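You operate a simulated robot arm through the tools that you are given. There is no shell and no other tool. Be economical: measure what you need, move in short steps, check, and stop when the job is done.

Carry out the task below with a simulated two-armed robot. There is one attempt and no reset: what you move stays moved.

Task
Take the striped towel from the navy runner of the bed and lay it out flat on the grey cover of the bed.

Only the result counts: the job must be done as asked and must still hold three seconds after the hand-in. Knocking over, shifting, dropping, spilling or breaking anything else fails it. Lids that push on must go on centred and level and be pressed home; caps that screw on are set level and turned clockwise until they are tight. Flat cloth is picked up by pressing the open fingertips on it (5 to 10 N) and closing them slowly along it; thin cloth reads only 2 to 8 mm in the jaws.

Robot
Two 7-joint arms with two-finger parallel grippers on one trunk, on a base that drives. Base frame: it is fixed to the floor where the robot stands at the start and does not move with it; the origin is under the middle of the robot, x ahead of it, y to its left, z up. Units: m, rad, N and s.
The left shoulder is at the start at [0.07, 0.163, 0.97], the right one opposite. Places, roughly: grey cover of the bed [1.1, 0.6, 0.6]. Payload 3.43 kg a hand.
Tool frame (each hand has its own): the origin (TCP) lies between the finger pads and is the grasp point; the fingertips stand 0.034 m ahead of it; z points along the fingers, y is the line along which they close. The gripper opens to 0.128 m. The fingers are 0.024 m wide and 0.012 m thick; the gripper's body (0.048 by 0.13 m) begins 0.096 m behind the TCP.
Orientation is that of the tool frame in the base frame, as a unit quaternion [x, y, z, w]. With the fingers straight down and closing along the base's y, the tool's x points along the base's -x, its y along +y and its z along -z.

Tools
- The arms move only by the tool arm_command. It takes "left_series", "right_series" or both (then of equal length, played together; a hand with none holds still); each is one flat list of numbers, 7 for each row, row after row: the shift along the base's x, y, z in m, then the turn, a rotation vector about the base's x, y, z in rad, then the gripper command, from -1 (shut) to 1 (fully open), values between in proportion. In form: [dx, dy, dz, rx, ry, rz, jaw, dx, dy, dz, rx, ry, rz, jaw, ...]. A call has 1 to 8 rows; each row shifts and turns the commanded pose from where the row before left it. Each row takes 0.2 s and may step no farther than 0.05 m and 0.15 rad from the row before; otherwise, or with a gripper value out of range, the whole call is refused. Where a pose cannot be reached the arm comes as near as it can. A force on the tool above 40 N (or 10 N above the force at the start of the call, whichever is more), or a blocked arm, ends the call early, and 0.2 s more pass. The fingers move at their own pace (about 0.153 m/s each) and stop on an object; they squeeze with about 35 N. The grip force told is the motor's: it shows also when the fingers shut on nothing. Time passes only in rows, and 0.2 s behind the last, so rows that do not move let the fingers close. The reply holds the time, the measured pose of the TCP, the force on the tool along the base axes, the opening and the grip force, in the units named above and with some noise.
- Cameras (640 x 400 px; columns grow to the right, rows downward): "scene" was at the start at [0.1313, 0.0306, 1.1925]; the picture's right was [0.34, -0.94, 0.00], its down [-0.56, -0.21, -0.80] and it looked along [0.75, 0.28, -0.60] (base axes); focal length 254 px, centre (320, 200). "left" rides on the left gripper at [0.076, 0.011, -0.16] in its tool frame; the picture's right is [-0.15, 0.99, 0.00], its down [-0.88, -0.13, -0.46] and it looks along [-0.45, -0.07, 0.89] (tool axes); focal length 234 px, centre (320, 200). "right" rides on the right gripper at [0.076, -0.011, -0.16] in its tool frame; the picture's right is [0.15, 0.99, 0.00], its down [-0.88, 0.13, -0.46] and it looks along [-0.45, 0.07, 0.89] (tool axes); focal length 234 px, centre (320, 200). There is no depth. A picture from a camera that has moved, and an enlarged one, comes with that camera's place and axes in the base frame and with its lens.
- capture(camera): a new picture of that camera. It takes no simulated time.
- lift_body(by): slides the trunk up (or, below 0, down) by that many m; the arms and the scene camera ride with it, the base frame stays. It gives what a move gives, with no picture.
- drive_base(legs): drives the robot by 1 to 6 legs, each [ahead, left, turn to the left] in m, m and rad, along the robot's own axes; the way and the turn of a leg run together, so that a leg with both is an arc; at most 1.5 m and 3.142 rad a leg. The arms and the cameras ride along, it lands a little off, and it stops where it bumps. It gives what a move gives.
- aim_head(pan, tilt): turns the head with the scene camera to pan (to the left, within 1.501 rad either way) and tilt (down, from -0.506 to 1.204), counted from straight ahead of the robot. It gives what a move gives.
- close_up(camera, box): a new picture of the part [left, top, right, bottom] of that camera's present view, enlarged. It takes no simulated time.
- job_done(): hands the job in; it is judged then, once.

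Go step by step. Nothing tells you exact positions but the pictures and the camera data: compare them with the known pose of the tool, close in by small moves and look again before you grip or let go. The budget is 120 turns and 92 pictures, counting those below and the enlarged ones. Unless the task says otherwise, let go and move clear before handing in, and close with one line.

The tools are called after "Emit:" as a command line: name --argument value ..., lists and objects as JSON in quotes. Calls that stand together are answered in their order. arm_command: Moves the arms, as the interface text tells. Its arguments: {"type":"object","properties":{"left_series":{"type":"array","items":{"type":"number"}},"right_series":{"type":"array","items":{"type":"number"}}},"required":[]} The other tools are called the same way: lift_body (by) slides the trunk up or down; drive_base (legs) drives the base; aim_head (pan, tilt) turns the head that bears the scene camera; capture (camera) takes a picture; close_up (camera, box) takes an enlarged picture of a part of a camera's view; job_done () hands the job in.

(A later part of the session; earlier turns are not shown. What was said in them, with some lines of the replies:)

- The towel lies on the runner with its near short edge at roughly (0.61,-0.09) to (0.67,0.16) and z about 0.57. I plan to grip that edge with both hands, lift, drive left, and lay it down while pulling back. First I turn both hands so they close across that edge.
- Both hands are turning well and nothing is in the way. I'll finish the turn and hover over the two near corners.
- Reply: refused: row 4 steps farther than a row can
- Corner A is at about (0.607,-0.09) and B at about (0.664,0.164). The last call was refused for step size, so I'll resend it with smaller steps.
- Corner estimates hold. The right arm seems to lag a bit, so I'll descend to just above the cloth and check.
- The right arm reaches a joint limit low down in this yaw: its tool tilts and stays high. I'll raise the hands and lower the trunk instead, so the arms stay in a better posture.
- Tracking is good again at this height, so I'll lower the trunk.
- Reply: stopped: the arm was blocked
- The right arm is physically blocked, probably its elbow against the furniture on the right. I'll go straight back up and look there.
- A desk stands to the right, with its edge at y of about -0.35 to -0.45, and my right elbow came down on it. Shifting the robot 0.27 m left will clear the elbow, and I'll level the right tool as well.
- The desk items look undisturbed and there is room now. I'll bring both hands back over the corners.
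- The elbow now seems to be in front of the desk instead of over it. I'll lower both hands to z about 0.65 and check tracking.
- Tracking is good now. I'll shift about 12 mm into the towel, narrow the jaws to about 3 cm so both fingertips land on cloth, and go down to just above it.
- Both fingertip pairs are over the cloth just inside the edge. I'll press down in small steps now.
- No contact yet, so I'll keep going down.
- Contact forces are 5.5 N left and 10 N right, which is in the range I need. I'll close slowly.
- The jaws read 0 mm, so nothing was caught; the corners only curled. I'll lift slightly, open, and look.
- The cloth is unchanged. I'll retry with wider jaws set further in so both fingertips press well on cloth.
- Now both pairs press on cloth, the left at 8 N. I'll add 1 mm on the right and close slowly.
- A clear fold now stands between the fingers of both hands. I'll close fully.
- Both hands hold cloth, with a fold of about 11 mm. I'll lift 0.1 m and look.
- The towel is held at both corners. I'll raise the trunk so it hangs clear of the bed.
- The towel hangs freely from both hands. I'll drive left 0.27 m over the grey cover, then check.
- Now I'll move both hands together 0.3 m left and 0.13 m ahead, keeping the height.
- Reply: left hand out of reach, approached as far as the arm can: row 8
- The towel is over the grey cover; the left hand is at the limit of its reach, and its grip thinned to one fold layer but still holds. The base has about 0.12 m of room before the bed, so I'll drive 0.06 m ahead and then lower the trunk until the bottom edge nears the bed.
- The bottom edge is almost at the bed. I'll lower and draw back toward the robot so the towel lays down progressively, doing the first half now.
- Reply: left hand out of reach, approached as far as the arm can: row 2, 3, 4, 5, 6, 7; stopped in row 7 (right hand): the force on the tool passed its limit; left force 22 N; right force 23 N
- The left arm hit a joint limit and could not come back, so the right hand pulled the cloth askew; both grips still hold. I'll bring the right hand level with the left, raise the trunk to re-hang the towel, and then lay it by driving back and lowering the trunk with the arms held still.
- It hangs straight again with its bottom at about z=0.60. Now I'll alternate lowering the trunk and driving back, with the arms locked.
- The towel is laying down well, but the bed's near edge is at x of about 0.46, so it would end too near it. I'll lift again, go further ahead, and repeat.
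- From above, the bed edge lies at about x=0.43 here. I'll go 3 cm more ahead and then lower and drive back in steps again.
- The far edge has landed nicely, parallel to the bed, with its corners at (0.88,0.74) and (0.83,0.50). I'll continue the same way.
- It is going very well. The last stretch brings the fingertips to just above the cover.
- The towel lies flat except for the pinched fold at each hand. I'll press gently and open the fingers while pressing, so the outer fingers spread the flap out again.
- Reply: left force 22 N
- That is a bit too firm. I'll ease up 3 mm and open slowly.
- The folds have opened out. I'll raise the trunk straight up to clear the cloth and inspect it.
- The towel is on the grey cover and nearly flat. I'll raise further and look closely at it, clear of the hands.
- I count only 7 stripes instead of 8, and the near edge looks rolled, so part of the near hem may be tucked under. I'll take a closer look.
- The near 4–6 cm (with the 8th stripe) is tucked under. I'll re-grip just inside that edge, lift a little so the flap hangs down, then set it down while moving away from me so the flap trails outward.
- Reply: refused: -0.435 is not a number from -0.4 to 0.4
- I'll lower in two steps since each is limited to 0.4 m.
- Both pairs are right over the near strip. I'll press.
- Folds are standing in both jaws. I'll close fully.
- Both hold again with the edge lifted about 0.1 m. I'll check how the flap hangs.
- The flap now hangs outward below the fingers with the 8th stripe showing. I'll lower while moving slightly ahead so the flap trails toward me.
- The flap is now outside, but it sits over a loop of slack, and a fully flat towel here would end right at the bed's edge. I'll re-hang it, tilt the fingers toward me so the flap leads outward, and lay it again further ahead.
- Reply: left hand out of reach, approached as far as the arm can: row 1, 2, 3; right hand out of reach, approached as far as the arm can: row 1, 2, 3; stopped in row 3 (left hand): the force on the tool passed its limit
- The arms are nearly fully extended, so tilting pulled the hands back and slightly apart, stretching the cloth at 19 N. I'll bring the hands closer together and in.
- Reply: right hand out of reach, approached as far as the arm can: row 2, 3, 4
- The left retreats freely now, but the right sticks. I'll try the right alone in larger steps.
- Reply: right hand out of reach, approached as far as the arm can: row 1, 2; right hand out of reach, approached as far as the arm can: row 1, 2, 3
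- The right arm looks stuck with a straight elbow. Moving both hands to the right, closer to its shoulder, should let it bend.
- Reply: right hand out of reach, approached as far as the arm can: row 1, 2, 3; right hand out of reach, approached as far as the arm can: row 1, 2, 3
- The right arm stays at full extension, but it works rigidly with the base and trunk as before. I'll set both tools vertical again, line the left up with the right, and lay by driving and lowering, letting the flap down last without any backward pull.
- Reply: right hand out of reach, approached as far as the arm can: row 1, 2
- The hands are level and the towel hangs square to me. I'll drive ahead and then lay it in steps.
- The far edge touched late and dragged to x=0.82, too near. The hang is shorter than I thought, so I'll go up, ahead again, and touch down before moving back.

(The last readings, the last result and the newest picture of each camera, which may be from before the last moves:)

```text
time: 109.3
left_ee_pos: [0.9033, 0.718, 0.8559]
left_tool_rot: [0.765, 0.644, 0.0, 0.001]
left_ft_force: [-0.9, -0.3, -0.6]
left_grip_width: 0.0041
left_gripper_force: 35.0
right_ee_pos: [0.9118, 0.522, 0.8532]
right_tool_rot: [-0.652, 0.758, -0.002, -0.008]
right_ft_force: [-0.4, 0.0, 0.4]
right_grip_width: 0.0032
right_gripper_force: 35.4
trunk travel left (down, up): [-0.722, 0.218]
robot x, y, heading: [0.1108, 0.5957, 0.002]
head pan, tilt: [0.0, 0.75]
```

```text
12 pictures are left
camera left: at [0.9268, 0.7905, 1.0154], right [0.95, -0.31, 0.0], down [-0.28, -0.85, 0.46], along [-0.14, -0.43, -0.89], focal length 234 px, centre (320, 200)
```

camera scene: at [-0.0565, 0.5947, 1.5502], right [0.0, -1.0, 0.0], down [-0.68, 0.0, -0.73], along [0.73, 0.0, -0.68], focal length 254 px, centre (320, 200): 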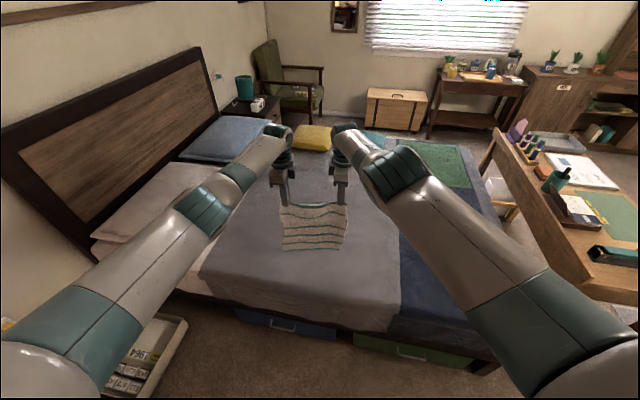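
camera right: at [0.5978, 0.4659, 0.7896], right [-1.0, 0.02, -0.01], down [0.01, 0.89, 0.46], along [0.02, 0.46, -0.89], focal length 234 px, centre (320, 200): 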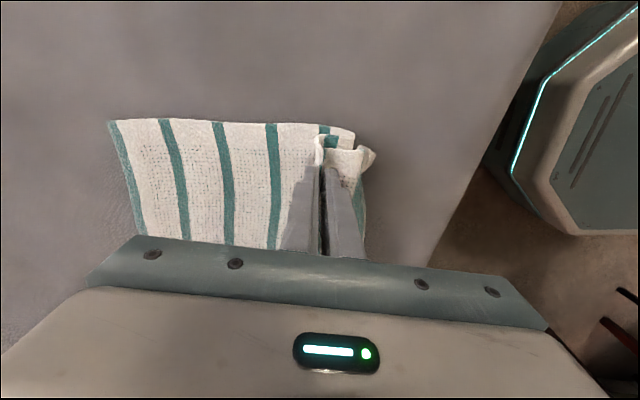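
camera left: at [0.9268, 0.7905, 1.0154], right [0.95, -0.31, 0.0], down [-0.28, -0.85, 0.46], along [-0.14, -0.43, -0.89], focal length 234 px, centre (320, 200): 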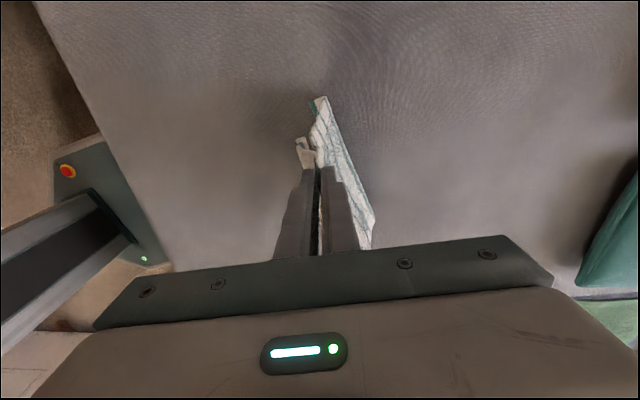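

Touchdown is now at about x=0.92. I'll lay it from here and stop with the fingertips about 8 cm above the bed.

Emit:
drive_base --legs '[[-0.05, 0, 0]]'

Emit:
lift_body --by -0.033

Emit:
drive_base --legs '[[-0.05, 0, 0]]'

Emit:
lift_body --by -0.033

Emit:
drive_base --legs '[[-0.05, 0, 0]]'

Emit:
lift_body --by -0.033

Emit:
drive_base --legs '[[-0.05, 0, 0]]'

Emit:
lift_body --by -0.033

Emit:
capture --camera "left"

```text
time: 110.3
left_ee_pos: [0.854, 0.7174, 0.8537]
left_tool_rot: [0.765, 0.644, -0.001, -0.001]
left_ft_force: [0.7, 0.6, -0.5]
left_grip_width: 0.0042
left_gripper_force: 34.9
right_ee_pos: [0.8645, 0.5211, 0.8505]
right_tool_rot: [-0.65, 0.76, 0.0, -0.008]
right_ft_force: [0.5, 0.5, -0.3]
right_grip_width: 0.0036
right_gripper_force: 35.2
trunk travel left (down, up): [-0.722, 0.218]
robot x, y, heading: [0.0637, 0.6009, -0.002]
head pan, tilt: [0.0, 0.75]
```

```text
time: 111.0
left_ee_pos: [0.8526, 0.7171, 0.823]
left_tool_rot: [0.765, 0.644, 0.0, 0.001]
left_ft_force: [0.6, 0.3, 1.6]
left_grip_width: 0.0039
left_gripper_force: 35.0
right_ee_pos: [0.8617, 0.5217, 0.8203]
right_tool_rot: [-0.651, 0.759, -0.002, -0.009]
right_ft_force: [-0.2, -0.1, -0.3]
right_grip_width: 0.0033
right_gripper_force: 35.0
trunk travel left (down, up): [-0.689, 0.251]
robot x, y, heading: [0.0649, 0.5961, 0.002]
head pan, tilt: [0.0, 0.75]
```

```text
time: 112.0
left_ee_pos: [0.8048, 0.7179, 0.821]
left_tool_rot: [0.765, 0.644, -0.001, -0.001]
left_ft_force: [0.7, 0.3, -0.2]
left_grip_width: 0.0041
left_gripper_force: 35.2
right_ee_pos: [0.8146, 0.5201, 0.8177]
right_tool_rot: [-0.65, 0.76, -0.002, -0.007]
right_ft_force: [0.3, -0.5, 0.8]
right_grip_width: 0.0035
right_gripper_force: 34.9
trunk travel left (down, up): [-0.689, 0.251]
robot x, y, heading: [0.0098, 0.5947, 0.002]
head pan, tilt: [0.0, 0.75]
```

```text
time: 112.8
left_ee_pos: [0.8034, 0.7172, 0.7898]
left_tool_rot: [0.765, 0.644, -0.001, 0.0]
left_ft_force: [-0.5, -0.9, -0.6]
left_grip_width: 0.0042
left_gripper_force: 34.7
right_ee_pos: [0.8147, 0.5207, 0.7866]
right_tool_rot: [-0.65, 0.76, -0.002, -0.008]
right_ft_force: [-0.3, 0.2, -0.8]
right_grip_width: 0.0034
right_gripper_force: 35.2
trunk travel left (down, up): [-0.656, 0.284]
robot x, y, heading: [0.0119, 0.5947, 0.002]
head pan, tilt: [0.0, 0.75]
```

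```text
time: 113.7
left_ee_pos: [0.7546, 0.7177, 0.7886]
left_tool_rot: [0.765, 0.644, 0.0, 0.0]
left_ft_force: [-0.3, -0.2, 0.0]
left_grip_width: 0.0039
left_gripper_force: 35.0
right_ee_pos: [0.7646, 0.5204, 0.7845]
right_tool_rot: [-0.651, 0.759, -0.001, -0.008]
right_ft_force: [-0.1, 0.3, 0.0]
right_grip_width: 0.0038
right_gripper_force: 35.3
trunk travel left (down, up): [-0.656, 0.284]
robot x, y, heading: [-0.0301, 0.5957, -0.003]
head pan, tilt: [0.0, 0.75]
```

```text
time: 114.5
left_ee_pos: [0.7549, 0.7183, 0.7564]
left_tool_rot: [0.765, 0.644, 0.0, 0.0]
left_ft_force: [0.4, 0.5, -0.9]
left_grip_width: 0.0042
left_gripper_force: 34.7
right_ee_pos: [0.7638, 0.5196, 0.7529]
right_tool_rot: [-0.651, 0.759, -0.002, -0.008]
right_ft_force: [-0.5, 0.6, 0.4]
right_grip_width: 0.0033
right_gripper_force: 34.8
trunk travel left (down, up): [-0.623, 0.317]
robot x, y, heading: [-0.034, 0.5955, 0.003]
head pan, tilt: [0.0, 0.75]
```

```text
time: 115.4
left_ee_pos: [0.7062, 0.7167, 0.7564]
left_tool_rot: [0.765, 0.644, 0.0, 0.0]
left_ft_force: [0.7, 0.5, -0.9]
left_grip_width: 0.0042
left_gripper_force: 35.6
right_ee_pos: [0.7158, 0.5209, 0.7521]
right_tool_rot: [-0.651, 0.759, -0.002, -0.008]
right_ft_force: [-0.4, 0.3, 0.5]
right_grip_width: 0.0034
right_gripper_force: 35.2
trunk travel left (down, up): [-0.623, 0.317]
robot x, y, heading: [-0.0848, 0.5952, 0.01]
head pan, tilt: [0.0, 0.75]
```

```text
time: 116.2
left_ee_pos: [0.7057, 0.7179, 0.7212]
left_tool_rot: [0.765, 0.644, 0.0, 0.0]
left_ft_force: [0.0, 0.1, 0.2]
left_grip_width: 0.0041
left_gripper_force: 34.4
right_ee_pos: [0.7154, 0.5207, 0.7191]
right_tool_rot: [-0.65, 0.76, -0.002, -0.007]
right_ft_force: [0.4, -0.2, 0.2]
right_grip_width: 0.0031
right_gripper_force: 34.7
trunk travel left (down, up): [-0.59, 0.35]
robot x, y, heading: [-0.0853, 0.5978, -0.002]
head pan, tilt: [0.0, 0.75]
```

```text
11 pictures are left
camera left: at [0.7304, 0.7905, 0.8823], right [0.95, -0.31, 0.0], down [-0.28, -0.85, 0.46], along [-0.14, -0.43, -0.89], focal length 234 px, centre (320, 200)
```

left: 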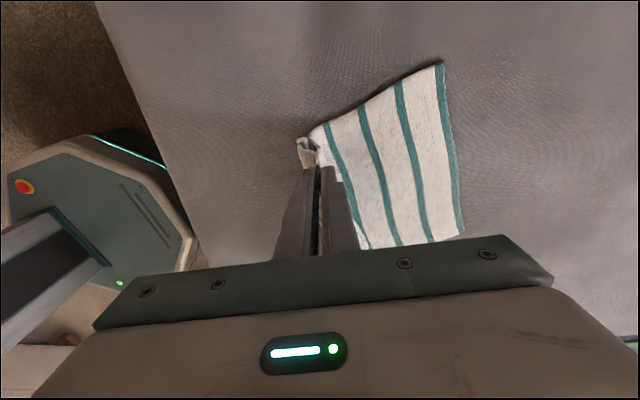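

The far edge lies at x of about 0.88, so the near edge will end near x=0.50, safely on the cover. I'll continue to the taut position with the flap still hanging free, and look.

Emit:
drive_base --legs '[[-0.045, 0, 0]]'

Emit:
lift_body --by -0.028

Emit:
drive_base --legs '[[-0.04, 0, 0]]'

Emit:
close_up --camera "scene" --box '[250, 130, 380, 220]'

```text
time: 117.0
left_ee_pos: [0.6611, 0.7185, 0.7226]
left_tool_rot: [0.765, 0.645, 0.0, 0.0]
left_ft_force: [0.3, -0.6, -0.3]
left_grip_width: 0.0041
left_gripper_force: 34.9
right_ee_pos: [0.6711, 0.5199, 0.7208]
right_tool_rot: [-0.65, 0.76, -0.002, -0.008]
right_ft_force: [0.0, -0.3, 0.3]
right_grip_width: 0.0035
right_gripper_force: 35.2
trunk travel left (down, up): [-0.59, 0.35]
robot x, y, heading: [-0.1295, 0.5955, -0.003]
head pan, tilt: [0.0, 0.75]
```

```text
time: 117.8
left_ee_pos: [0.661, 0.718, 0.6958]
left_tool_rot: [0.765, 0.644, 0.0, -0.001]
left_ft_force: [-1.0, 0.2, -0.5]
left_grip_width: 0.004
left_gripper_force: 34.6
right_ee_pos: [0.6706, 0.5196, 0.6921]
right_tool_rot: [-0.65, 0.76, -0.002, -0.008]
right_ft_force: [0.1, 1.7, -0.3]
right_grip_width: 0.0034
right_gripper_force: 34.6
trunk travel left (down, up): [-0.562, 0.378]
robot x, y, heading: [-0.1306, 0.5975, 0.002]
head pan, tilt: [0.0, 0.75]
```

```text
time: 118.7
left_ee_pos: [0.6217, 0.7177, 0.6957]
left_tool_rot: [0.766, 0.643, 0.0, 0.001]
left_ft_force: [0.0, -0.1, -0.2]
left_grip_width: 0.0043
left_gripper_force: 35.1
right_ee_pos: [0.6302, 0.5191, 0.6936]
right_tool_rot: [-0.651, 0.759, -0.002, -0.008]
right_ft_force: [0.4, 0.1, 0.9]
right_grip_width: 0.0034
right_gripper_force: 34.3
trunk travel left (down, up): [-0.562, 0.378]
robot x, y, heading: [-0.1671, 0.5967, 0.004]
head pan, tilt: [0.0, 0.75]
```

```text
4.44 times, centred on (315, 175) of scene
camera zoom: at [-0.0372, 0.5961, 1.2954], right [0.0, -1.0, 0.0], down [-0.68, 0.0, -0.73], along [0.73, 0.0, -0.68], focal length 1128 px, centre (342, 311)
```

zoom: 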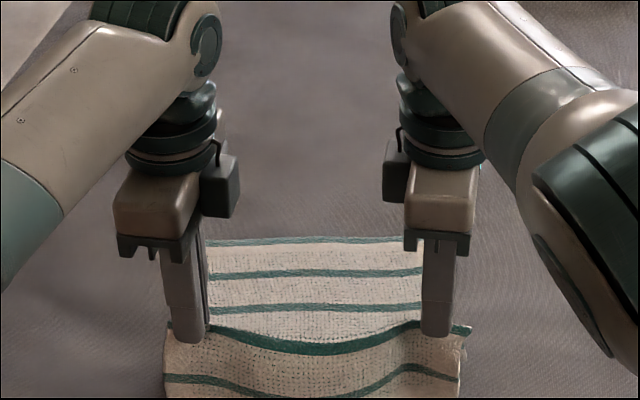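

The flap hangs outward toward me with the body nearly taut. I'll lower with just a slight forward motion.

Emit:
lift_body --by -0.03

Emit:
drive_base --legs '[[0.01, 0, 0]]'

Emit:
lift_body --by -0.03

Emit:
lift_body --by -0.018

Emit:
close_up --camera "scene" --box '[250, 150, 380, 240]'

```text
time: 119.4
left_ee_pos: [0.6212, 0.7178, 0.6646]
left_tool_rot: [0.764, 0.645, 0.001, 0.0]
left_ft_force: [0.0, 0.0, 0.3]
left_grip_width: 0.0043
left_gripper_force: 35.1
right_ee_pos: [0.6318, 0.5204, 0.6621]
right_tool_rot: [-0.65, 0.76, -0.002, -0.008]
right_ft_force: [-0.1, 0.3, 0.8]
right_grip_width: 0.0035
right_gripper_force: 35.7
trunk travel left (down, up): [-0.532, 0.408]
robot x, y, heading: [-0.1679, 0.5961, 0.003]
head pan, tilt: [0.0, 0.75]
```

```text
time: 120.2
left_ee_pos: [0.6317, 0.7173, 0.6653]
left_tool_rot: [0.765, 0.644, 0.0, 0.0]
left_ft_force: [0.4, 0.7, -0.7]
left_grip_width: 0.0042
left_gripper_force: 34.7
right_ee_pos: [0.641, 0.52, 0.6609]
right_tool_rot: [-0.651, 0.759, -0.001, -0.008]
right_ft_force: [0.3, -0.8, -0.8]
right_grip_width: 0.0036
right_gripper_force: 34.8
trunk travel left (down, up): [-0.532, 0.408]
robot x, y, heading: [-0.1594, 0.5976, 0.002]
head pan, tilt: [0.0, 0.75]
```

```text
time: 120.9
left_ee_pos: [0.6311, 0.7178, 0.6349]
left_tool_rot: [0.765, 0.644, 0.0, 0.0]
left_ft_force: [-0.2, -0.3, 0.3]
left_grip_width: 0.0041
left_gripper_force: 35.4
right_ee_pos: [0.6414, 0.5199, 0.6333]
right_tool_rot: [-0.651, 0.759, -0.002, -0.008]
right_ft_force: [-0.7, -0.2, -0.1]
right_grip_width: 0.0034
right_gripper_force: 35.3
trunk travel left (down, up): [-0.502, 0.438]
robot x, y, heading: [-0.1582, 0.5944, 0.001]
head pan, tilt: [0.0, 0.75]
```

```text
time: 121.5
left_ee_pos: [0.631, 0.7173, 0.6185]
left_tool_rot: [0.765, 0.644, 0.0, 0.0]
left_ft_force: [-0.8, 0.3, -0.3]
left_grip_width: 0.0039
left_gripper_force: 34.8
right_ee_pos: [0.6403, 0.52, 0.6159]
right_tool_rot: [-0.651, 0.759, -0.003, -0.007]
right_ft_force: [1.4, -1.0, 7.5]
right_grip_width: 0.0038
right_gripper_force: 35.3
trunk travel left (down, up): [-0.484, 0.456]
robot x, y, heading: [-0.1591, 0.5949, 0.001]
head pan, tilt: [0.0, 0.75]
```

```text
4.44 times, centred on (315, 195) of scene
camera zoom: at [-0.0274, 0.596, 1.2176], right [0.0, -1.0, 0.0], down [-0.68, 0.0, -0.73], along [0.73, 0.0, -0.68], focal length 1128 px, centre (342, 222)
```

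zoom: 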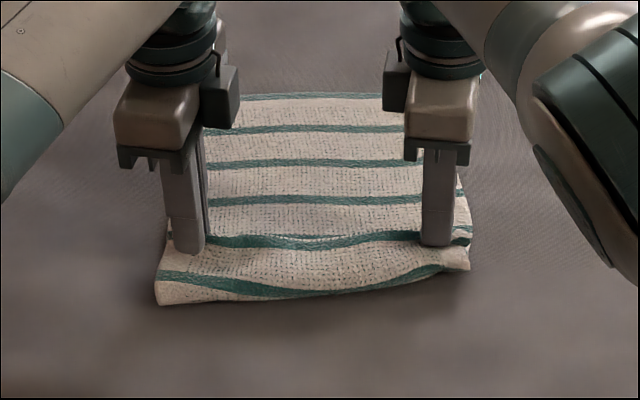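

The left side of the flap is out well, but the right end is slightly rolled under. I'll raise a little, slide ahead 2 cm so friction unrolls it, and lower again.

Emit:
lift_body --by 0.03

Emit:
drive_base --legs '[[0.025, 0, 0]]'

Emit:
lift_body --by -0.032

Emit:
close_up --camera "scene" --box '[250, 150, 380, 240]'

```text
time: 122.3
left_ee_pos: [0.6315, 0.718, 0.646]
left_tool_rot: [0.765, 0.644, 0.0, -0.001]
left_ft_force: [-0.3, 0.2, -0.1]
left_grip_width: 0.0041
left_gripper_force: 35.2
right_ee_pos: [0.6408, 0.5195, 0.6424]
right_tool_rot: [-0.651, 0.759, -0.001, -0.008]
right_ft_force: [-0.3, 0.3, 0.6]
right_grip_width: 0.0036
right_gripper_force: 35.3
trunk travel left (down, up): [-0.514, 0.426]
robot x, y, heading: [-0.1605, 0.5956, -0.001]
head pan, tilt: [0.0, 0.75]
```

```text
time: 123.1
left_ee_pos: [0.6562, 0.718, 0.6453]
left_tool_rot: [0.765, 0.644, 0.0, -0.001]
left_ft_force: [0.1, 0.0, 0.6]
left_grip_width: 0.0041
left_gripper_force: 35.2
right_ee_pos: [0.6665, 0.52, 0.643]
right_tool_rot: [-0.651, 0.759, -0.001, -0.008]
right_ft_force: [0.5, -0.2, -0.4]
right_grip_width: 0.0035
right_gripper_force: 34.8
trunk travel left (down, up): [-0.514, 0.426]
robot x, y, heading: [-0.1328, 0.5937, -0.001]
head pan, tilt: [0.0, 0.75]
```

```text
time: 123.9
left_ee_pos: [0.6557, 0.7169, 0.6147]
left_tool_rot: [0.765, 0.644, -0.001, 0.0]
left_ft_force: [-0.7, 0.3, 0.3]
left_grip_width: 0.0037
left_gripper_force: 35.4
right_ee_pos: [0.6661, 0.5205, 0.6124]
right_tool_rot: [-0.65, 0.76, -0.002, -0.008]
right_ft_force: [1.2, 0.1, 3.0]
right_grip_width: 0.004
right_gripper_force: 35.3
trunk travel left (down, up): [-0.482, 0.458]
robot x, y, heading: [-0.1326, 0.5956, -0.0]
head pan, tilt: [0.0, 0.75]
```

```text
4.44 times, centred on (315, 195) of scene
camera zoom: at [-0.0025, 0.596, 1.2156], right [0.0, -1.0, 0.0], down [-0.68, 0.0, -0.73], along [0.73, 0.0, -0.68], focal length 1128 px, centre (342, 222)
```

zoom: 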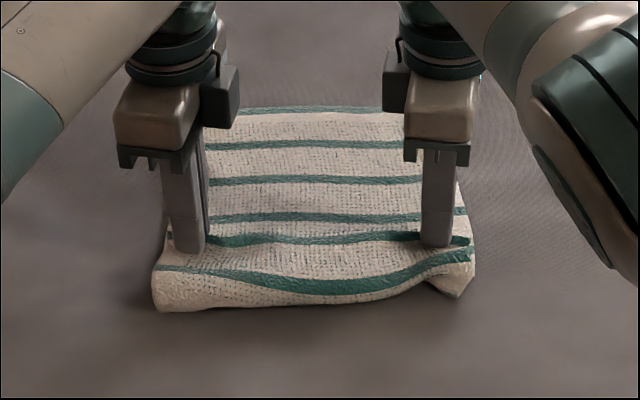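

The flap with its white hem is out along the whole edge. I'll press lightly and open the fingers slowly to spread the slack outward.

Emit:
lift_body --by -0.006

Emit:
arm_command --right_series '[0, 0, 0, 0, 0, 0, -0.92, 0, 0, 0, 0, 0, 0, -0.82, 0, 0, 0, 0, 0, 0, -0.72, 0, 0, -0.001, 0, 0, 0, -0.6, 0, 0, -0.001, 0, 0, 0, -0.48, 0, 0, -0.001, 0, 0, 0, -0.36, 0, 0, 0, 0, 0, 0, -0.24, 0, 0, 0, 0, 0, 0, -0.12]' --left_series '[0, 0, 0, 0, 0, 0, -0.92, 0, 0, 0, 0, 0, 0, -0.82, 0, 0, -0.001, 0, 0, 0, -0.72, 0, 0, -0.002, 0, 0, 0, -0.6, 0, 0, -0.002, 0, 0, 0, -0.48, 0, 0, -0.001, 0, 0, 0, -0.36, 0, 0, 0, 0, 0, 0, -0.24, 0, 0, 0, 0, 0, 0, -0.12]'

Emit:
close_up --camera "scene" --box '[250, 150, 380, 240]'

```text
time: 124.4
left_ee_pos: [0.6562, 0.7176, 0.6087]
left_tool_rot: [0.765, 0.644, 0.0, 0.001]
left_ft_force: [1.0, 0.5, 1.4]
left_grip_width: 0.0042
left_gripper_force: 35.1
right_ee_pos: [0.6663, 0.5203, 0.607]
right_tool_rot: [-0.651, 0.759, -0.003, -0.007]
right_ft_force: [4.3, 0.2, 7.7]
right_grip_width: 0.004
right_gripper_force: 35.6
trunk travel left (down, up): [-0.476, 0.464]
robot x, y, heading: [-0.1317, 0.5948, 0.003]
head pan, tilt: [0.0, 0.75]
```

```text
time: 126.2
left_ee_pos: [0.6564, 0.7178, 0.6037]
left_tool_rot: [0.765, 0.644, 0.0, 0.0]
left_ft_force: [2.9, 0.4, 5.4]
left_grip_width: 0.0546
left_gripper_force: 0.0
right_ee_pos: [0.6658, 0.5206, 0.6039]
right_tool_rot: [-0.651, 0.759, -0.002, -0.007]
right_ft_force: [2.7, 0.3, 5.0]
right_grip_width: 0.0547
right_gripper_force: 0.2
trunk travel left (down, up): [-0.476, 0.464]
robot x, y, heading: [-0.134, 0.5938, 0.001]
head pan, tilt: [0.0, 0.75]
```

```text
4.44 times, centred on (315, 195) of scene
camera zoom: at [-0.0024, 0.596, 1.2095], right [0.0, -1.0, 0.0], down [-0.68, 0.0, -0.73], along [0.73, 0.0, -0.68], focal length 1128 px, centre (342, 222)
```

zoom: 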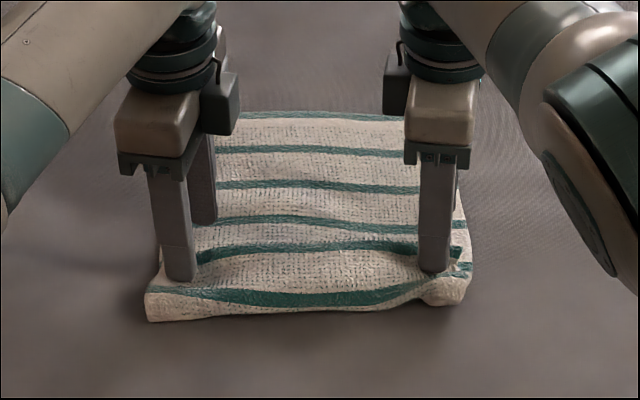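

It is spreading as intended. I'll keep opening to full width with the same light pressure.

Emit:
arm_command --right_series '[0, 0, 0, 0, 0, 0, 0, 0, 0, 0, 0, 0, 0, 0.15, 0, 0, 0, 0, 0, 0, 0.3, 0, 0, 0, 0, 0, 0, 0.45, 0, 0, 0, 0, 0, 0, 0.6, 0, 0, 0, 0, 0, 0, 0.75, 0, 0, 0, 0, 0, 0, 0.9, 0, 0, 0, 0, 0, 0, 1]' --left_series '[0, 0, 0, 0, 0, 0, 0, 0, 0, 0, 0, 0, 0, 0.15, 0, 0, 0, 0, 0, 0, 0.3, 0, 0, 0, 0, 0, 0, 0.45, 0, 0, 0, 0, 0, 0, 0.6, 0, 0, 0, 0, 0, 0, 0.75, 0, 0, 0, 0, 0, 0, 0.9, 0, 0, 0, 0, 0, 0, 1]'

Emit:
lift_body --by 0.1

Emit:
close_up --camera "scene" --box '[250, 170, 380, 260]'

```text
time: 128.0
left_ee_pos: [0.6552, 0.7184, 0.6021]
left_tool_rot: [0.764, 0.645, 0.0, -0.001]
left_ft_force: [2.2, -0.7, 2.9]
left_grip_width: 0.1271
left_gripper_force: 0.2
right_ee_pos: [0.6673, 0.5191, 0.6031]
right_tool_rot: [-0.651, 0.759, -0.002, -0.008]
right_ft_force: [2.7, -0.4, 5.7]
right_grip_width: 0.126
right_gripper_force: 0.0
trunk travel left (down, up): [-0.476, 0.464]
robot x, y, heading: [-0.1324, 0.5959, 0.001]
head pan, tilt: [0.0, 0.75]
```

```text
time: 129.4
left_ee_pos: [0.6572, 0.7179, 0.7025]
left_tool_rot: [0.765, 0.644, 0.0, -0.001]
left_ft_force: [-0.5, 0.5, -0.3]
left_grip_width: 0.1281
left_gripper_force: 0.1
right_ee_pos: [0.6645, 0.5199, 0.7031]
right_tool_rot: [-0.651, 0.759, -0.001, -0.008]
right_ft_force: [0.3, 0.2, -0.5]
right_grip_width: 0.1279
right_gripper_force: 0.0
trunk travel left (down, up): [-0.576, 0.364]
robot x, y, heading: [-0.1362, 0.5948, 0.002]
head pan, tilt: [0.0, 0.75]
```

```text
4.44 times, centred on (315, 215) of scene
camera zoom: at [-0.0012, 0.5961, 1.3093], right [0.0, -1.0, 0.0], down [-0.68, 0.0, -0.73], along [0.73, 0.0, -0.68], focal length 1128 px, centre (342, 133)
```

zoom: 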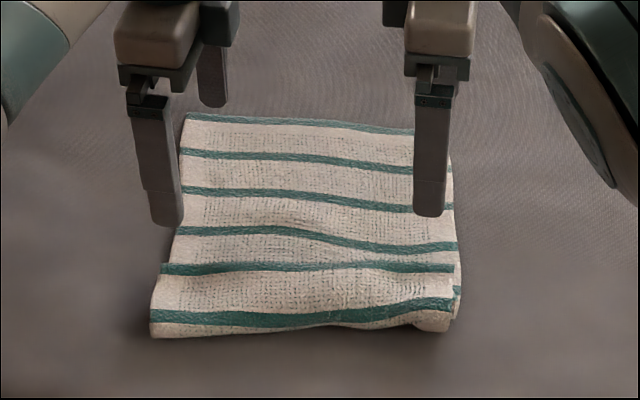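

Released, but the near 9 cm is a flattened Z-fold with two stripes hidden, and the towel drifted toward me. I'll first slide the whole towel ahead by pressing near its far edge, then pull the top flap out toward me.

Emit:
arm_command --right_series '[0, 0.01, 0, 0, 0, 0, -1, 0, 0.01, 0, 0, 0, 0, -1, 0, 0, 0, 0, 0, 0, -1, 0, 0, 0, 0, 0, 0, -1]' --left_series '[0, 0, 0, 0, 0, 0, -1, 0, 0, 0, 0, 0, 0, -1, 0, 0, 0, 0, 0, 0, -1, 0, 0, 0, 0, 0, 0, -1]'

Emit:
drive_base --legs '[[0.13, 0, 0]]'

Emit:
lift_body --by -0.09

Emit:
capture --camera "left"

```text
time: 130.4
left_ee_pos: [0.6553, 0.7179, 0.7032]
left_tool_rot: [0.765, 0.644, 0.0, 0.0]
left_ft_force: [-0.3, -0.5, -0.3]
left_grip_width: 0.0001
left_gripper_force: 33.7
right_ee_pos: [0.6615, 0.5378, 0.7045]
right_tool_rot: [-0.651, 0.759, -0.002, -0.007]
right_ft_force: [-0.1, 0.5, 0.1]
right_grip_width: 0.0
right_gripper_force: 33.0
right hand out of reach, approached as far as the arm can: row 2
trunk travel left (down, up): [-0.576, 0.364]
robot x, y, heading: [-0.1354, 0.5921, -0.001]
head pan, tilt: [0.0, 0.75]
```

```text
time: 131.6
left_ee_pos: [0.7862, 0.7193, 0.7034]
left_tool_rot: [0.765, 0.644, 0.0, 0.0]
left_ft_force: [0.2, 0.1, -0.3]
left_grip_width: 0.0001
left_gripper_force: 33.3
right_ee_pos: [0.7937, 0.5367, 0.7035]
right_tool_rot: [-0.65, 0.76, -0.001, -0.008]
right_ft_force: [-0.4, -0.5, 0.1]
right_grip_width: 0.0003
right_gripper_force: 32.6
trunk travel left (down, up): [-0.576, 0.364]
robot x, y, heading: [-0.0059, 0.5991, -0.0]
head pan, tilt: [0.0, 0.75]
```

```text
time: 132.9
left_ee_pos: [0.7854, 0.7185, 0.6118]
left_tool_rot: [0.765, 0.644, 0.0, 0.0]
left_ft_force: [-0.4, -0.4, 0.3]
left_grip_width: 0.0
left_gripper_force: 33.2
right_ee_pos: [0.7918, 0.5374, 0.6138]
right_tool_rot: [-0.651, 0.759, -0.002, -0.007]
right_ft_force: [0.3, -0.8, -0.5]
right_grip_width: 0.0
right_gripper_force: 33.1
trunk travel left (down, up): [-0.486, 0.454]
robot x, y, heading: [-0.0021, 0.6014, 0.002]
head pan, tilt: [0.0, 0.75]
```

```text
5 pictures are left
camera left: at [0.8102, 0.7906, 0.773], right [0.95, -0.31, 0.0], down [-0.28, -0.85, 0.46], along [-0.14, -0.43, -0.89], focal length 234 px, centre (320, 200)
```

left: 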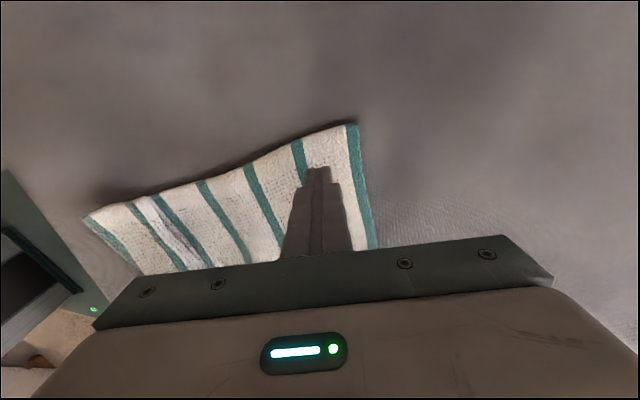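

The towel's far edge is at x of about 0.83 and the near fold at 0.55. The closed fingers are just inside the far edge, so I'll press lightly and drive 8 cm ahead to slide it.

Emit:
lift_body --by -0.013

```text
time: 133.5
left_ee_pos: [0.7862, 0.7192, 0.601]
left_tool_rot: [0.765, 0.644, 0.0, 0.0]
left_ft_force: [0.1, -0.3, -0.4]
left_grip_width: 0.0
left_gripper_force: 33.1
right_ee_pos: [0.7916, 0.5381, 0.6016]
right_tool_rot: [-0.65, 0.76, -0.002, -0.008]
right_ft_force: [0.3, 0.1, -0.7]
right_grip_width: 0.0
right_gripper_force: 33.0
trunk travel left (down, up): [-0.473, 0.467]
robot x, y, heading: [-0.004, 0.5949, 0.001]
head pan, tilt: [0.0, 0.75]
```

Emit:
lift_body --by -0.004

```text
time: 134.0
left_ee_pos: [0.7856, 0.7178, 0.5976]
left_tool_rot: [0.765, 0.644, 0.001, 0.001]
left_ft_force: [-0.3, 0.1, 7.8]
left_grip_width: 0.0
left_gripper_force: 32.3
right_ee_pos: [0.7924, 0.5386, 0.5978]
right_tool_rot: [-0.651, 0.759, -0.002, -0.007]
right_ft_force: [-0.2, -0.3, 1.7]
right_grip_width: 0.0
right_gripper_force: 33.6
trunk travel left (down, up): [-0.469, 0.471]
robot x, y, heading: [-0.0015, 0.5956, 0.004]
head pan, tilt: [0.0, 0.75]
```

Emit:
arm_command --right_series '[0, 0, -0.003, 0, 0, 0, -1]' --left_series '[0, 0, -0.001, 0, 0, 0, -1]'

Emit:
drive_base --legs '[[0.04, 0, 0], [0.05, 0, 0]]'

Emit:
lift_body --by 0.1

Emit:
capture --camera "left"

```text
time: 134.4
left_ee_pos: [0.7856, 0.7177, 0.5966]
left_tool_rot: [0.765, 0.645, 0.001, 0.002]
left_ft_force: [1.1, 0.6, 10.7]
left_grip_width: 0.0
left_gripper_force: 33.1
right_ee_pos: [0.7921, 0.5382, 0.5972]
right_tool_rot: [-0.651, 0.759, -0.003, -0.007]
right_ft_force: [1.1, -0.8, 12.1]
right_grip_width: 0.0
right_gripper_force: 32.2
trunk travel left (down, up): [-0.469, 0.471]
robot x, y, heading: [-0.0038, 0.5961, 0.004]
head pan, tilt: [0.0, 0.75]
```

```text
time: 135.8
left_ee_pos: [0.8761, 0.7184, 0.5971]
left_tool_rot: [0.764, 0.645, 0.002, 0.001]
left_ft_force: [2.2, -0.5, 9.1]
left_grip_width: 0.0
left_gripper_force: 33.2
right_ee_pos: [0.8818, 0.5392, 0.5964]
right_tool_rot: [-0.65, 0.76, -0.004, -0.005]
right_ft_force: [7.1, 0.5, 15.9]
right_grip_width: 0.0001
right_gripper_force: 33.2
trunk travel left (down, up): [-0.469, 0.471]
robot x, y, heading: [0.0843, 0.5948, 0.006]
head pan, tilt: [0.0, 0.75]
```

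```text
time: 137.2
left_ee_pos: [0.876, 0.7177, 0.696]
left_tool_rot: [0.765, 0.644, 0.001, 0.0]
left_ft_force: [-0.6, 0.5, -0.9]
left_grip_width: 0.0
left_gripper_force: 33.1
right_ee_pos: [0.884, 0.5381, 0.694]
right_tool_rot: [-0.651, 0.759, -0.003, -0.005]
right_ft_force: [-0.5, 0.0, -0.2]
right_grip_width: 0.0
right_gripper_force: 33.0
trunk travel left (down, up): [-0.569, 0.371]
robot x, y, heading: [0.0824, 0.5923, 0.004]
head pan, tilt: [0.0, 0.75]
```

```text
4 pictures are left
camera left: at [0.9009, 0.791, 0.8547], right [0.95, -0.31, 0.0], down [-0.28, -0.85, 0.46], along [-0.14, -0.43, -0.89], focal length 234 px, centre (320, 200)
```

left: 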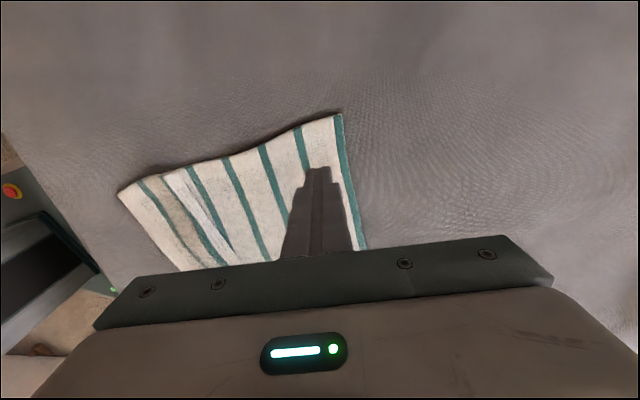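

The slide moved the far edge to x of about 0.91, and the fold already came out by about 3 cm. Next I'll press on the top flap just inside the near rim (x of about 0.63) and drag it toward me.

Emit:
drive_base --legs '[[-0.247, 0, 0]]'

Emit:
lift_body --by -0.085

```text
time: 139.0
left_ee_pos: [0.6271, 0.718, 0.6967]
left_tool_rot: [0.766, 0.643, 0.001, 0.001]
left_ft_force: [-0.7, 0.5, 1.1]
left_grip_width: 0.0
left_gripper_force: 32.9
right_ee_pos: [0.635, 0.5387, 0.6961]
right_tool_rot: [-0.651, 0.759, -0.004, -0.005]
right_ft_force: [-0.1, -0.4, 0.0]
right_grip_width: 0.0
right_gripper_force: 32.4
trunk travel left (down, up): [-0.569, 0.371]
robot x, y, heading: [-0.1631, 0.5922, 0.005]
head pan, tilt: [0.0, 0.75]
```

```text
time: 140.2
left_ee_pos: [0.6279, 0.7187, 0.612]
left_tool_rot: [0.765, 0.644, 0.0, 0.001]
left_ft_force: [0.2, 0.7, -0.5]
left_grip_width: 0.0001
left_gripper_force: 33.0
right_ee_pos: [0.6358, 0.5393, 0.6112]
right_tool_rot: [-0.651, 0.759, -0.002, -0.006]
right_ft_force: [-0.4, 0.1, 0.1]
right_grip_width: 0.0
right_gripper_force: 33.5
trunk travel left (down, up): [-0.484, 0.456]
robot x, y, heading: [-0.1609, 0.5975, -0.001]
head pan, tilt: [0.0, 0.75]
```

Emit:
lift_body --by -0.006

Emit:
lift_body --by -0.003

```text
time: 140.7
left_ee_pos: [0.6291, 0.7192, 0.6049]
left_tool_rot: [0.765, 0.644, 0.001, 0.001]
left_ft_force: [-0.3, 0.2, -0.3]
left_grip_width: 0.0
left_gripper_force: 33.5
right_ee_pos: [0.6361, 0.5385, 0.6047]
right_tool_rot: [-0.65, 0.76, -0.003, -0.006]
right_ft_force: [0.2, -0.7, 1.0]
right_grip_width: 0.0001
right_gripper_force: 32.8
trunk travel left (down, up): [-0.478, 0.462]
robot x, y, heading: [-0.1616, 0.594, 0.003]
head pan, tilt: [0.0, 0.75]
```

```text
time: 141.2
left_ee_pos: [0.6284, 0.7179, 0.6022]
left_tool_rot: [0.765, 0.644, 0.001, 0.001]
left_ft_force: [-0.3, 0.4, -0.1]
left_grip_width: 0.0
left_gripper_force: 32.7
right_ee_pos: [0.6358, 0.5378, 0.6016]
right_tool_rot: [-0.651, 0.759, -0.002, -0.006]
right_ft_force: [-0.6, -0.9, -0.8]
right_grip_width: 0.0002
right_gripper_force: 33.0
trunk travel left (down, up): [-0.475, 0.465]
robot x, y, heading: [-0.1628, 0.5982, 0.003]
head pan, tilt: [0.0, 0.75]
```

No contact yet at single-layer height, so the layout differs from what I assumed. I'll take one look.

Emit:
close_up --camera "scene" --box '[240, 130, 390, 240]'

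```text
3.64 times, centred on (315, 185) of scene
camera zoom: at [-0.0301, 0.5961, 1.2084], right [0.0, -1.0, 0.0], down [-0.68, 0.0, -0.73], along [0.73, 0.0, -0.68], focal length 923 px, centre (338, 254)
```

zoom: 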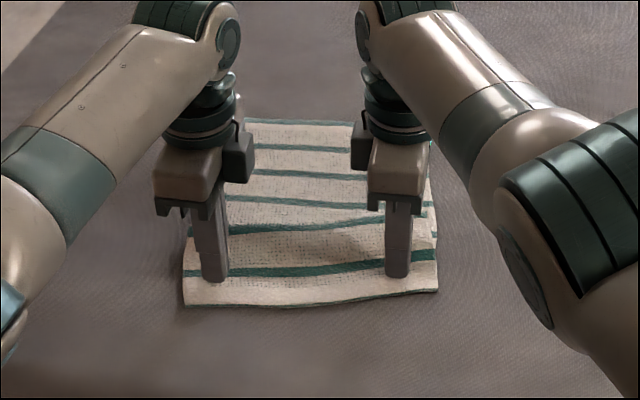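

Now it is clear: the near hem is out and single-layer under the fingers, and only a Z-fold of about 3.5 cm remains behind them near x=0.66–0.70. I'll press and drag back to pull it out.

Emit:
lift_body --by -0.004

```text
time: 141.8
left_ee_pos: [0.6287, 0.7181, 0.5982]
left_tool_rot: [0.765, 0.644, 0.001, 0.002]
left_ft_force: [-1.1, 1.4, 2.6]
left_grip_width: 0.0
left_gripper_force: 32.7
right_ee_pos: [0.6351, 0.538, 0.5985]
right_tool_rot: [-0.651, 0.759, -0.003, -0.005]
right_ft_force: [-0.5, -0.7, 4.4]
right_grip_width: 0.0
right_gripper_force: 33.3
trunk travel left (down, up): [-0.471, 0.469]
robot x, y, heading: [-0.1607, 0.5951, 0.003]
head pan, tilt: [0.0, 0.75]
```

Emit:
lift_body --by -0.002

Emit:
drive_base --legs '[[-0.035, 0, 0], [-0.033, 0, 0]]'

Emit:
lift_body --by 0.2

Emit:
close_up --camera "scene" --box '[240, 170, 390, 290]'

```text
time: 142.3
left_ee_pos: [0.6273, 0.7177, 0.5976]
left_tool_rot: [0.765, 0.644, 0.002, 0.002]
left_ft_force: [1.7, 0.7, 7.5]
left_grip_width: 0.0
left_gripper_force: 32.5
right_ee_pos: [0.6359, 0.538, 0.5979]
right_tool_rot: [-0.651, 0.759, -0.004, -0.004]
right_ft_force: [0.8, -0.5, 8.7]
right_grip_width: 0.0
right_gripper_force: 33.0
trunk travel left (down, up): [-0.469, 0.471]
robot x, y, heading: [-0.1644, 0.5946, 0.003]
head pan, tilt: [0.0, 0.75]
```

```text
time: 143.6
left_ee_pos: [0.5576, 0.7189, 0.598]
left_tool_rot: [0.764, 0.645, 0.001, 0.001]
left_ft_force: [-4.5, 0.7, 9.7]
left_grip_width: 0.0
left_gripper_force: 32.6
right_ee_pos: [0.5651, 0.5393, 0.5965]
right_tool_rot: [-0.652, 0.758, -0.003, -0.005]
right_ft_force: [-7.2, -0.9, 12.4]
right_grip_width: 0.0
right_gripper_force: 33.0
trunk travel left (down, up): [-0.469, 0.471]
robot x, y, heading: [-0.2315, 0.5931, 0.005]
head pan, tilt: [0.0, 0.75]
```

```text
time: 145.8
left_ee_pos: [0.5594, 0.7204, 0.7954]
left_tool_rot: [0.765, 0.644, 0.0, 0.001]
left_ft_force: [-0.2, -0.6, -0.1]
left_grip_width: 0.0
left_gripper_force: 33.1
right_ee_pos: [0.5668, 0.5401, 0.7946]
right_tool_rot: [-0.652, 0.758, -0.002, -0.006]
right_ft_force: [0.3, 0.3, 0.7]
right_grip_width: 0.0
right_gripper_force: 33.2
trunk travel left (down, up): [-0.669, 0.271]
robot x, y, heading: [-0.23, 0.5987, 0.001]
head pan, tilt: [0.0, 0.75]
```

```text
3.33 times, centred on (315, 230) of scene
camera zoom: at [-0.0981, 0.596, 1.4023], right [0.0, -1.0, 0.0], down [-0.68, 0.0, -0.73], along [0.73, 0.0, -0.68], focal length 846 px, centre (337, 100)
```

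zoom: 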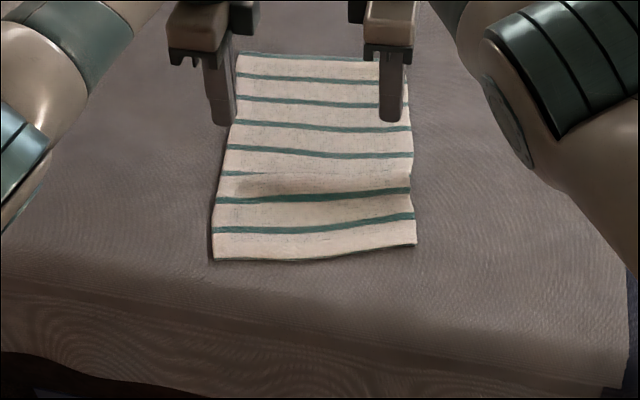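

All eight stripes now show, the towel spans about x=0.52–0.90, and only a low ridge remains. One more 2 cm pull with the same light pressure should take it out.

Emit:
lift_body --by -0.2

Emit:
drive_base --legs '[[-0.022, 0, 0]]'

Emit:
lift_body --by 0.25

Emit:
close_up --camera "scene" --box '[240, 170, 390, 290]'

```text
time: 147.9
left_ee_pos: [0.5586, 0.7188, 0.5978]
left_tool_rot: [0.765, 0.644, 0.0, 0.001]
left_ft_force: [3.1, 1.2, 7.2]
left_grip_width: 0.0
left_gripper_force: 33.5
right_ee_pos: [0.5659, 0.5403, 0.5978]
right_tool_rot: [-0.651, 0.759, -0.003, -0.005]
right_ft_force: [0.3, -1.2, 8.6]
right_grip_width: 0.0
right_gripper_force: 33.4
trunk travel left (down, up): [-0.469, 0.471]
robot x, y, heading: [-0.2275, 0.5974, 0.007]
head pan, tilt: [0.0, 0.75]
```

```text
time: 148.8
left_ee_pos: [0.5355, 0.7188, 0.5976]
left_tool_rot: [0.764, 0.645, 0.001, 0.0]
left_ft_force: [-6.1, -0.1, 9.0]
left_grip_width: 0.0003
left_gripper_force: 33.2
right_ee_pos: [0.5412, 0.5396, 0.5968]
right_tool_rot: [-0.652, 0.759, -0.002, -0.006]
right_ft_force: [-7.3, -1.0, 13.3]
right_grip_width: 0.0
right_gripper_force: 33.3
trunk travel left (down, up): [-0.469, 0.471]
robot x, y, heading: [-0.2523, 0.5959, 0.002]
head pan, tilt: [0.0, 0.75]
```

```text
time: 151.3
left_ee_pos: [0.5361, 0.7178, 0.8439]
left_tool_rot: [0.764, 0.645, -0.001, -0.001]
left_ft_force: [0.0, 0.2, -0.2]
left_grip_width: 0.0
left_gripper_force: 33.1
right_ee_pos: [0.5444, 0.54, 0.8432]
right_tool_rot: [-0.652, 0.758, -0.002, -0.007]
right_ft_force: [0.5, -1.0, -0.5]
right_grip_width: 0.0
right_gripper_force: 33.3
trunk travel left (down, up): [-0.719, 0.221]
robot x, y, heading: [-0.2538, 0.5918, 0.003]
head pan, tilt: [0.0, 0.75]
```

```text
3.33 times, centred on (315, 230) of scene
camera zoom: at [-0.1204, 0.5959, 1.4523], right [0.0, -1.0, 0.0], down [-0.68, 0.0, -0.73], along [0.73, 0.0, -0.68], focal length 846 px, centre (337, 100)
```

zoom: 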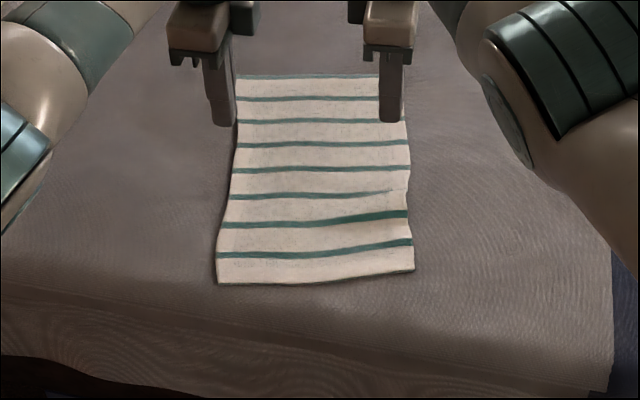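

It is almost perfectly flat, apart from a slight wave at the right side near the sixth stripe. I'll do one short pull with the right hand only, with the left kept raised.

Emit:
arm_command --left_series '[0, 0, 0.04, 0, 0, 0, -1, 0, 0, 0.04, 0, 0, 0, -1]'

Emit:
lift_body --by -0.25

Emit:
drive_base --legs '[[-0.016, 0, 0]]'

Emit:
lift_body --by 0.3

Emit:
capture --camera "scene"

```text
time: 151.9
left_ee_pos: [0.5354, 0.7179, 0.9249]
left_tool_rot: [0.764, 0.645, -0.001, -0.001]
left_ft_force: [0.7, 0.6, 0.5]
left_grip_width: 0.0001
left_gripper_force: 33.3
right_ee_pos: [0.5441, 0.5398, 0.8449]
right_tool_rot: [-0.652, 0.758, -0.001, -0.007]
right_ft_force: [0.4, 0.1, 0.3]
right_grip_width: 0.0
right_gripper_force: 33.1
trunk travel left (down, up): [-0.719, 0.221]
robot x, y, heading: [-0.2537, 0.5943, 0.008]
head pan, tilt: [0.0, 0.75]
```

```text
time: 154.5
left_ee_pos: [0.536, 0.7192, 0.6759]
left_tool_rot: [0.764, 0.645, 0.001, 0.0]
left_ft_force: [-1.2, 0.4, -0.3]
left_grip_width: 0.0
left_gripper_force: 33.0
right_ee_pos: [0.5446, 0.5393, 0.5979]
right_tool_rot: [-0.652, 0.758, -0.003, -0.005]
right_ft_force: [0.0, -2.1, 13.6]
right_grip_width: 0.0001
right_gripper_force: 33.1
trunk travel left (down, up): [-0.469, 0.471]
robot x, y, heading: [-0.2558, 0.5929, 0.001]
head pan, tilt: [0.0, 0.75]
```

```text
time: 155.3
left_ee_pos: [0.5187, 0.7199, 0.6772]
left_tool_rot: [0.764, 0.645, 0.0, 0.001]
left_ft_force: [0.4, -0.7, 0.1]
left_grip_width: 0.0001
left_gripper_force: 32.9
right_ee_pos: [0.5248, 0.5402, 0.5967]
right_tool_rot: [-0.652, 0.759, -0.002, -0.006]
right_ft_force: [-10.0, 0.0, 20.6]
right_grip_width: 0.0
right_gripper_force: 33.5
trunk travel left (down, up): [-0.469, 0.471]
robot x, y, heading: [-0.2672, 0.5955, 0.005]
head pan, tilt: [0.0, 0.75]
```

```text
time: 158.3
left_ee_pos: [0.5214, 0.7185, 0.975]
left_tool_rot: [0.764, 0.645, -0.001, -0.001]
left_ft_force: [0.6, -0.2, 0.1]
left_grip_width: 0.0
left_gripper_force: 33.1
right_ee_pos: [0.5271, 0.541, 0.8943]
right_tool_rot: [-0.651, 0.759, -0.001, -0.008]
right_ft_force: [0.0, -0.3, 0.2]
right_grip_width: 0.0001
right_gripper_force: 33.2
trunk travel left (down, up): [-0.769, 0.171]
robot x, y, heading: [-0.273, 0.5954, 0.006]
head pan, tilt: [0.0, 0.75]
```

```text
0 pictures are left
camera scene: at [-0.1366, 0.5958, 1.5023], right [0.0, -1.0, 0.0], down [-0.68, 0.0, -0.73], along [0.73, 0.0, -0.68], focal length 254 px, centre (320, 200)
```

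scene: 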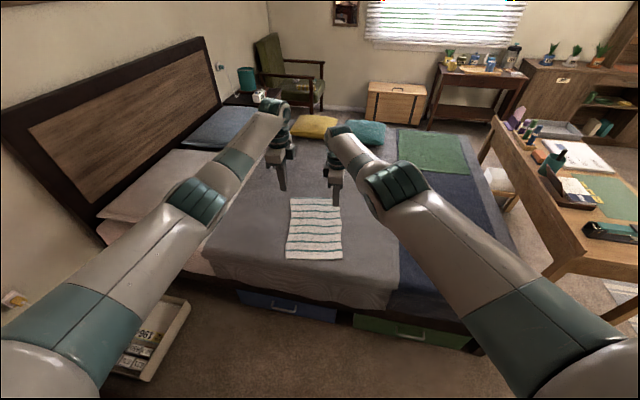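

The towel lies flat on the grey cover with all its stripes showing. Both hands are free and well above it, so I'll hand in.

Emit:
job_done

```text
The job is handed in.
```

The striped towel is off the navy runner and laid out flat on the grey cover. In the last picture all eight stripes show, with the near edge a few centimetres in from the edge of the bed. Early on, my right elbow came down on the desk to the right; in the pictures afterwards the things on it look undisturbed.
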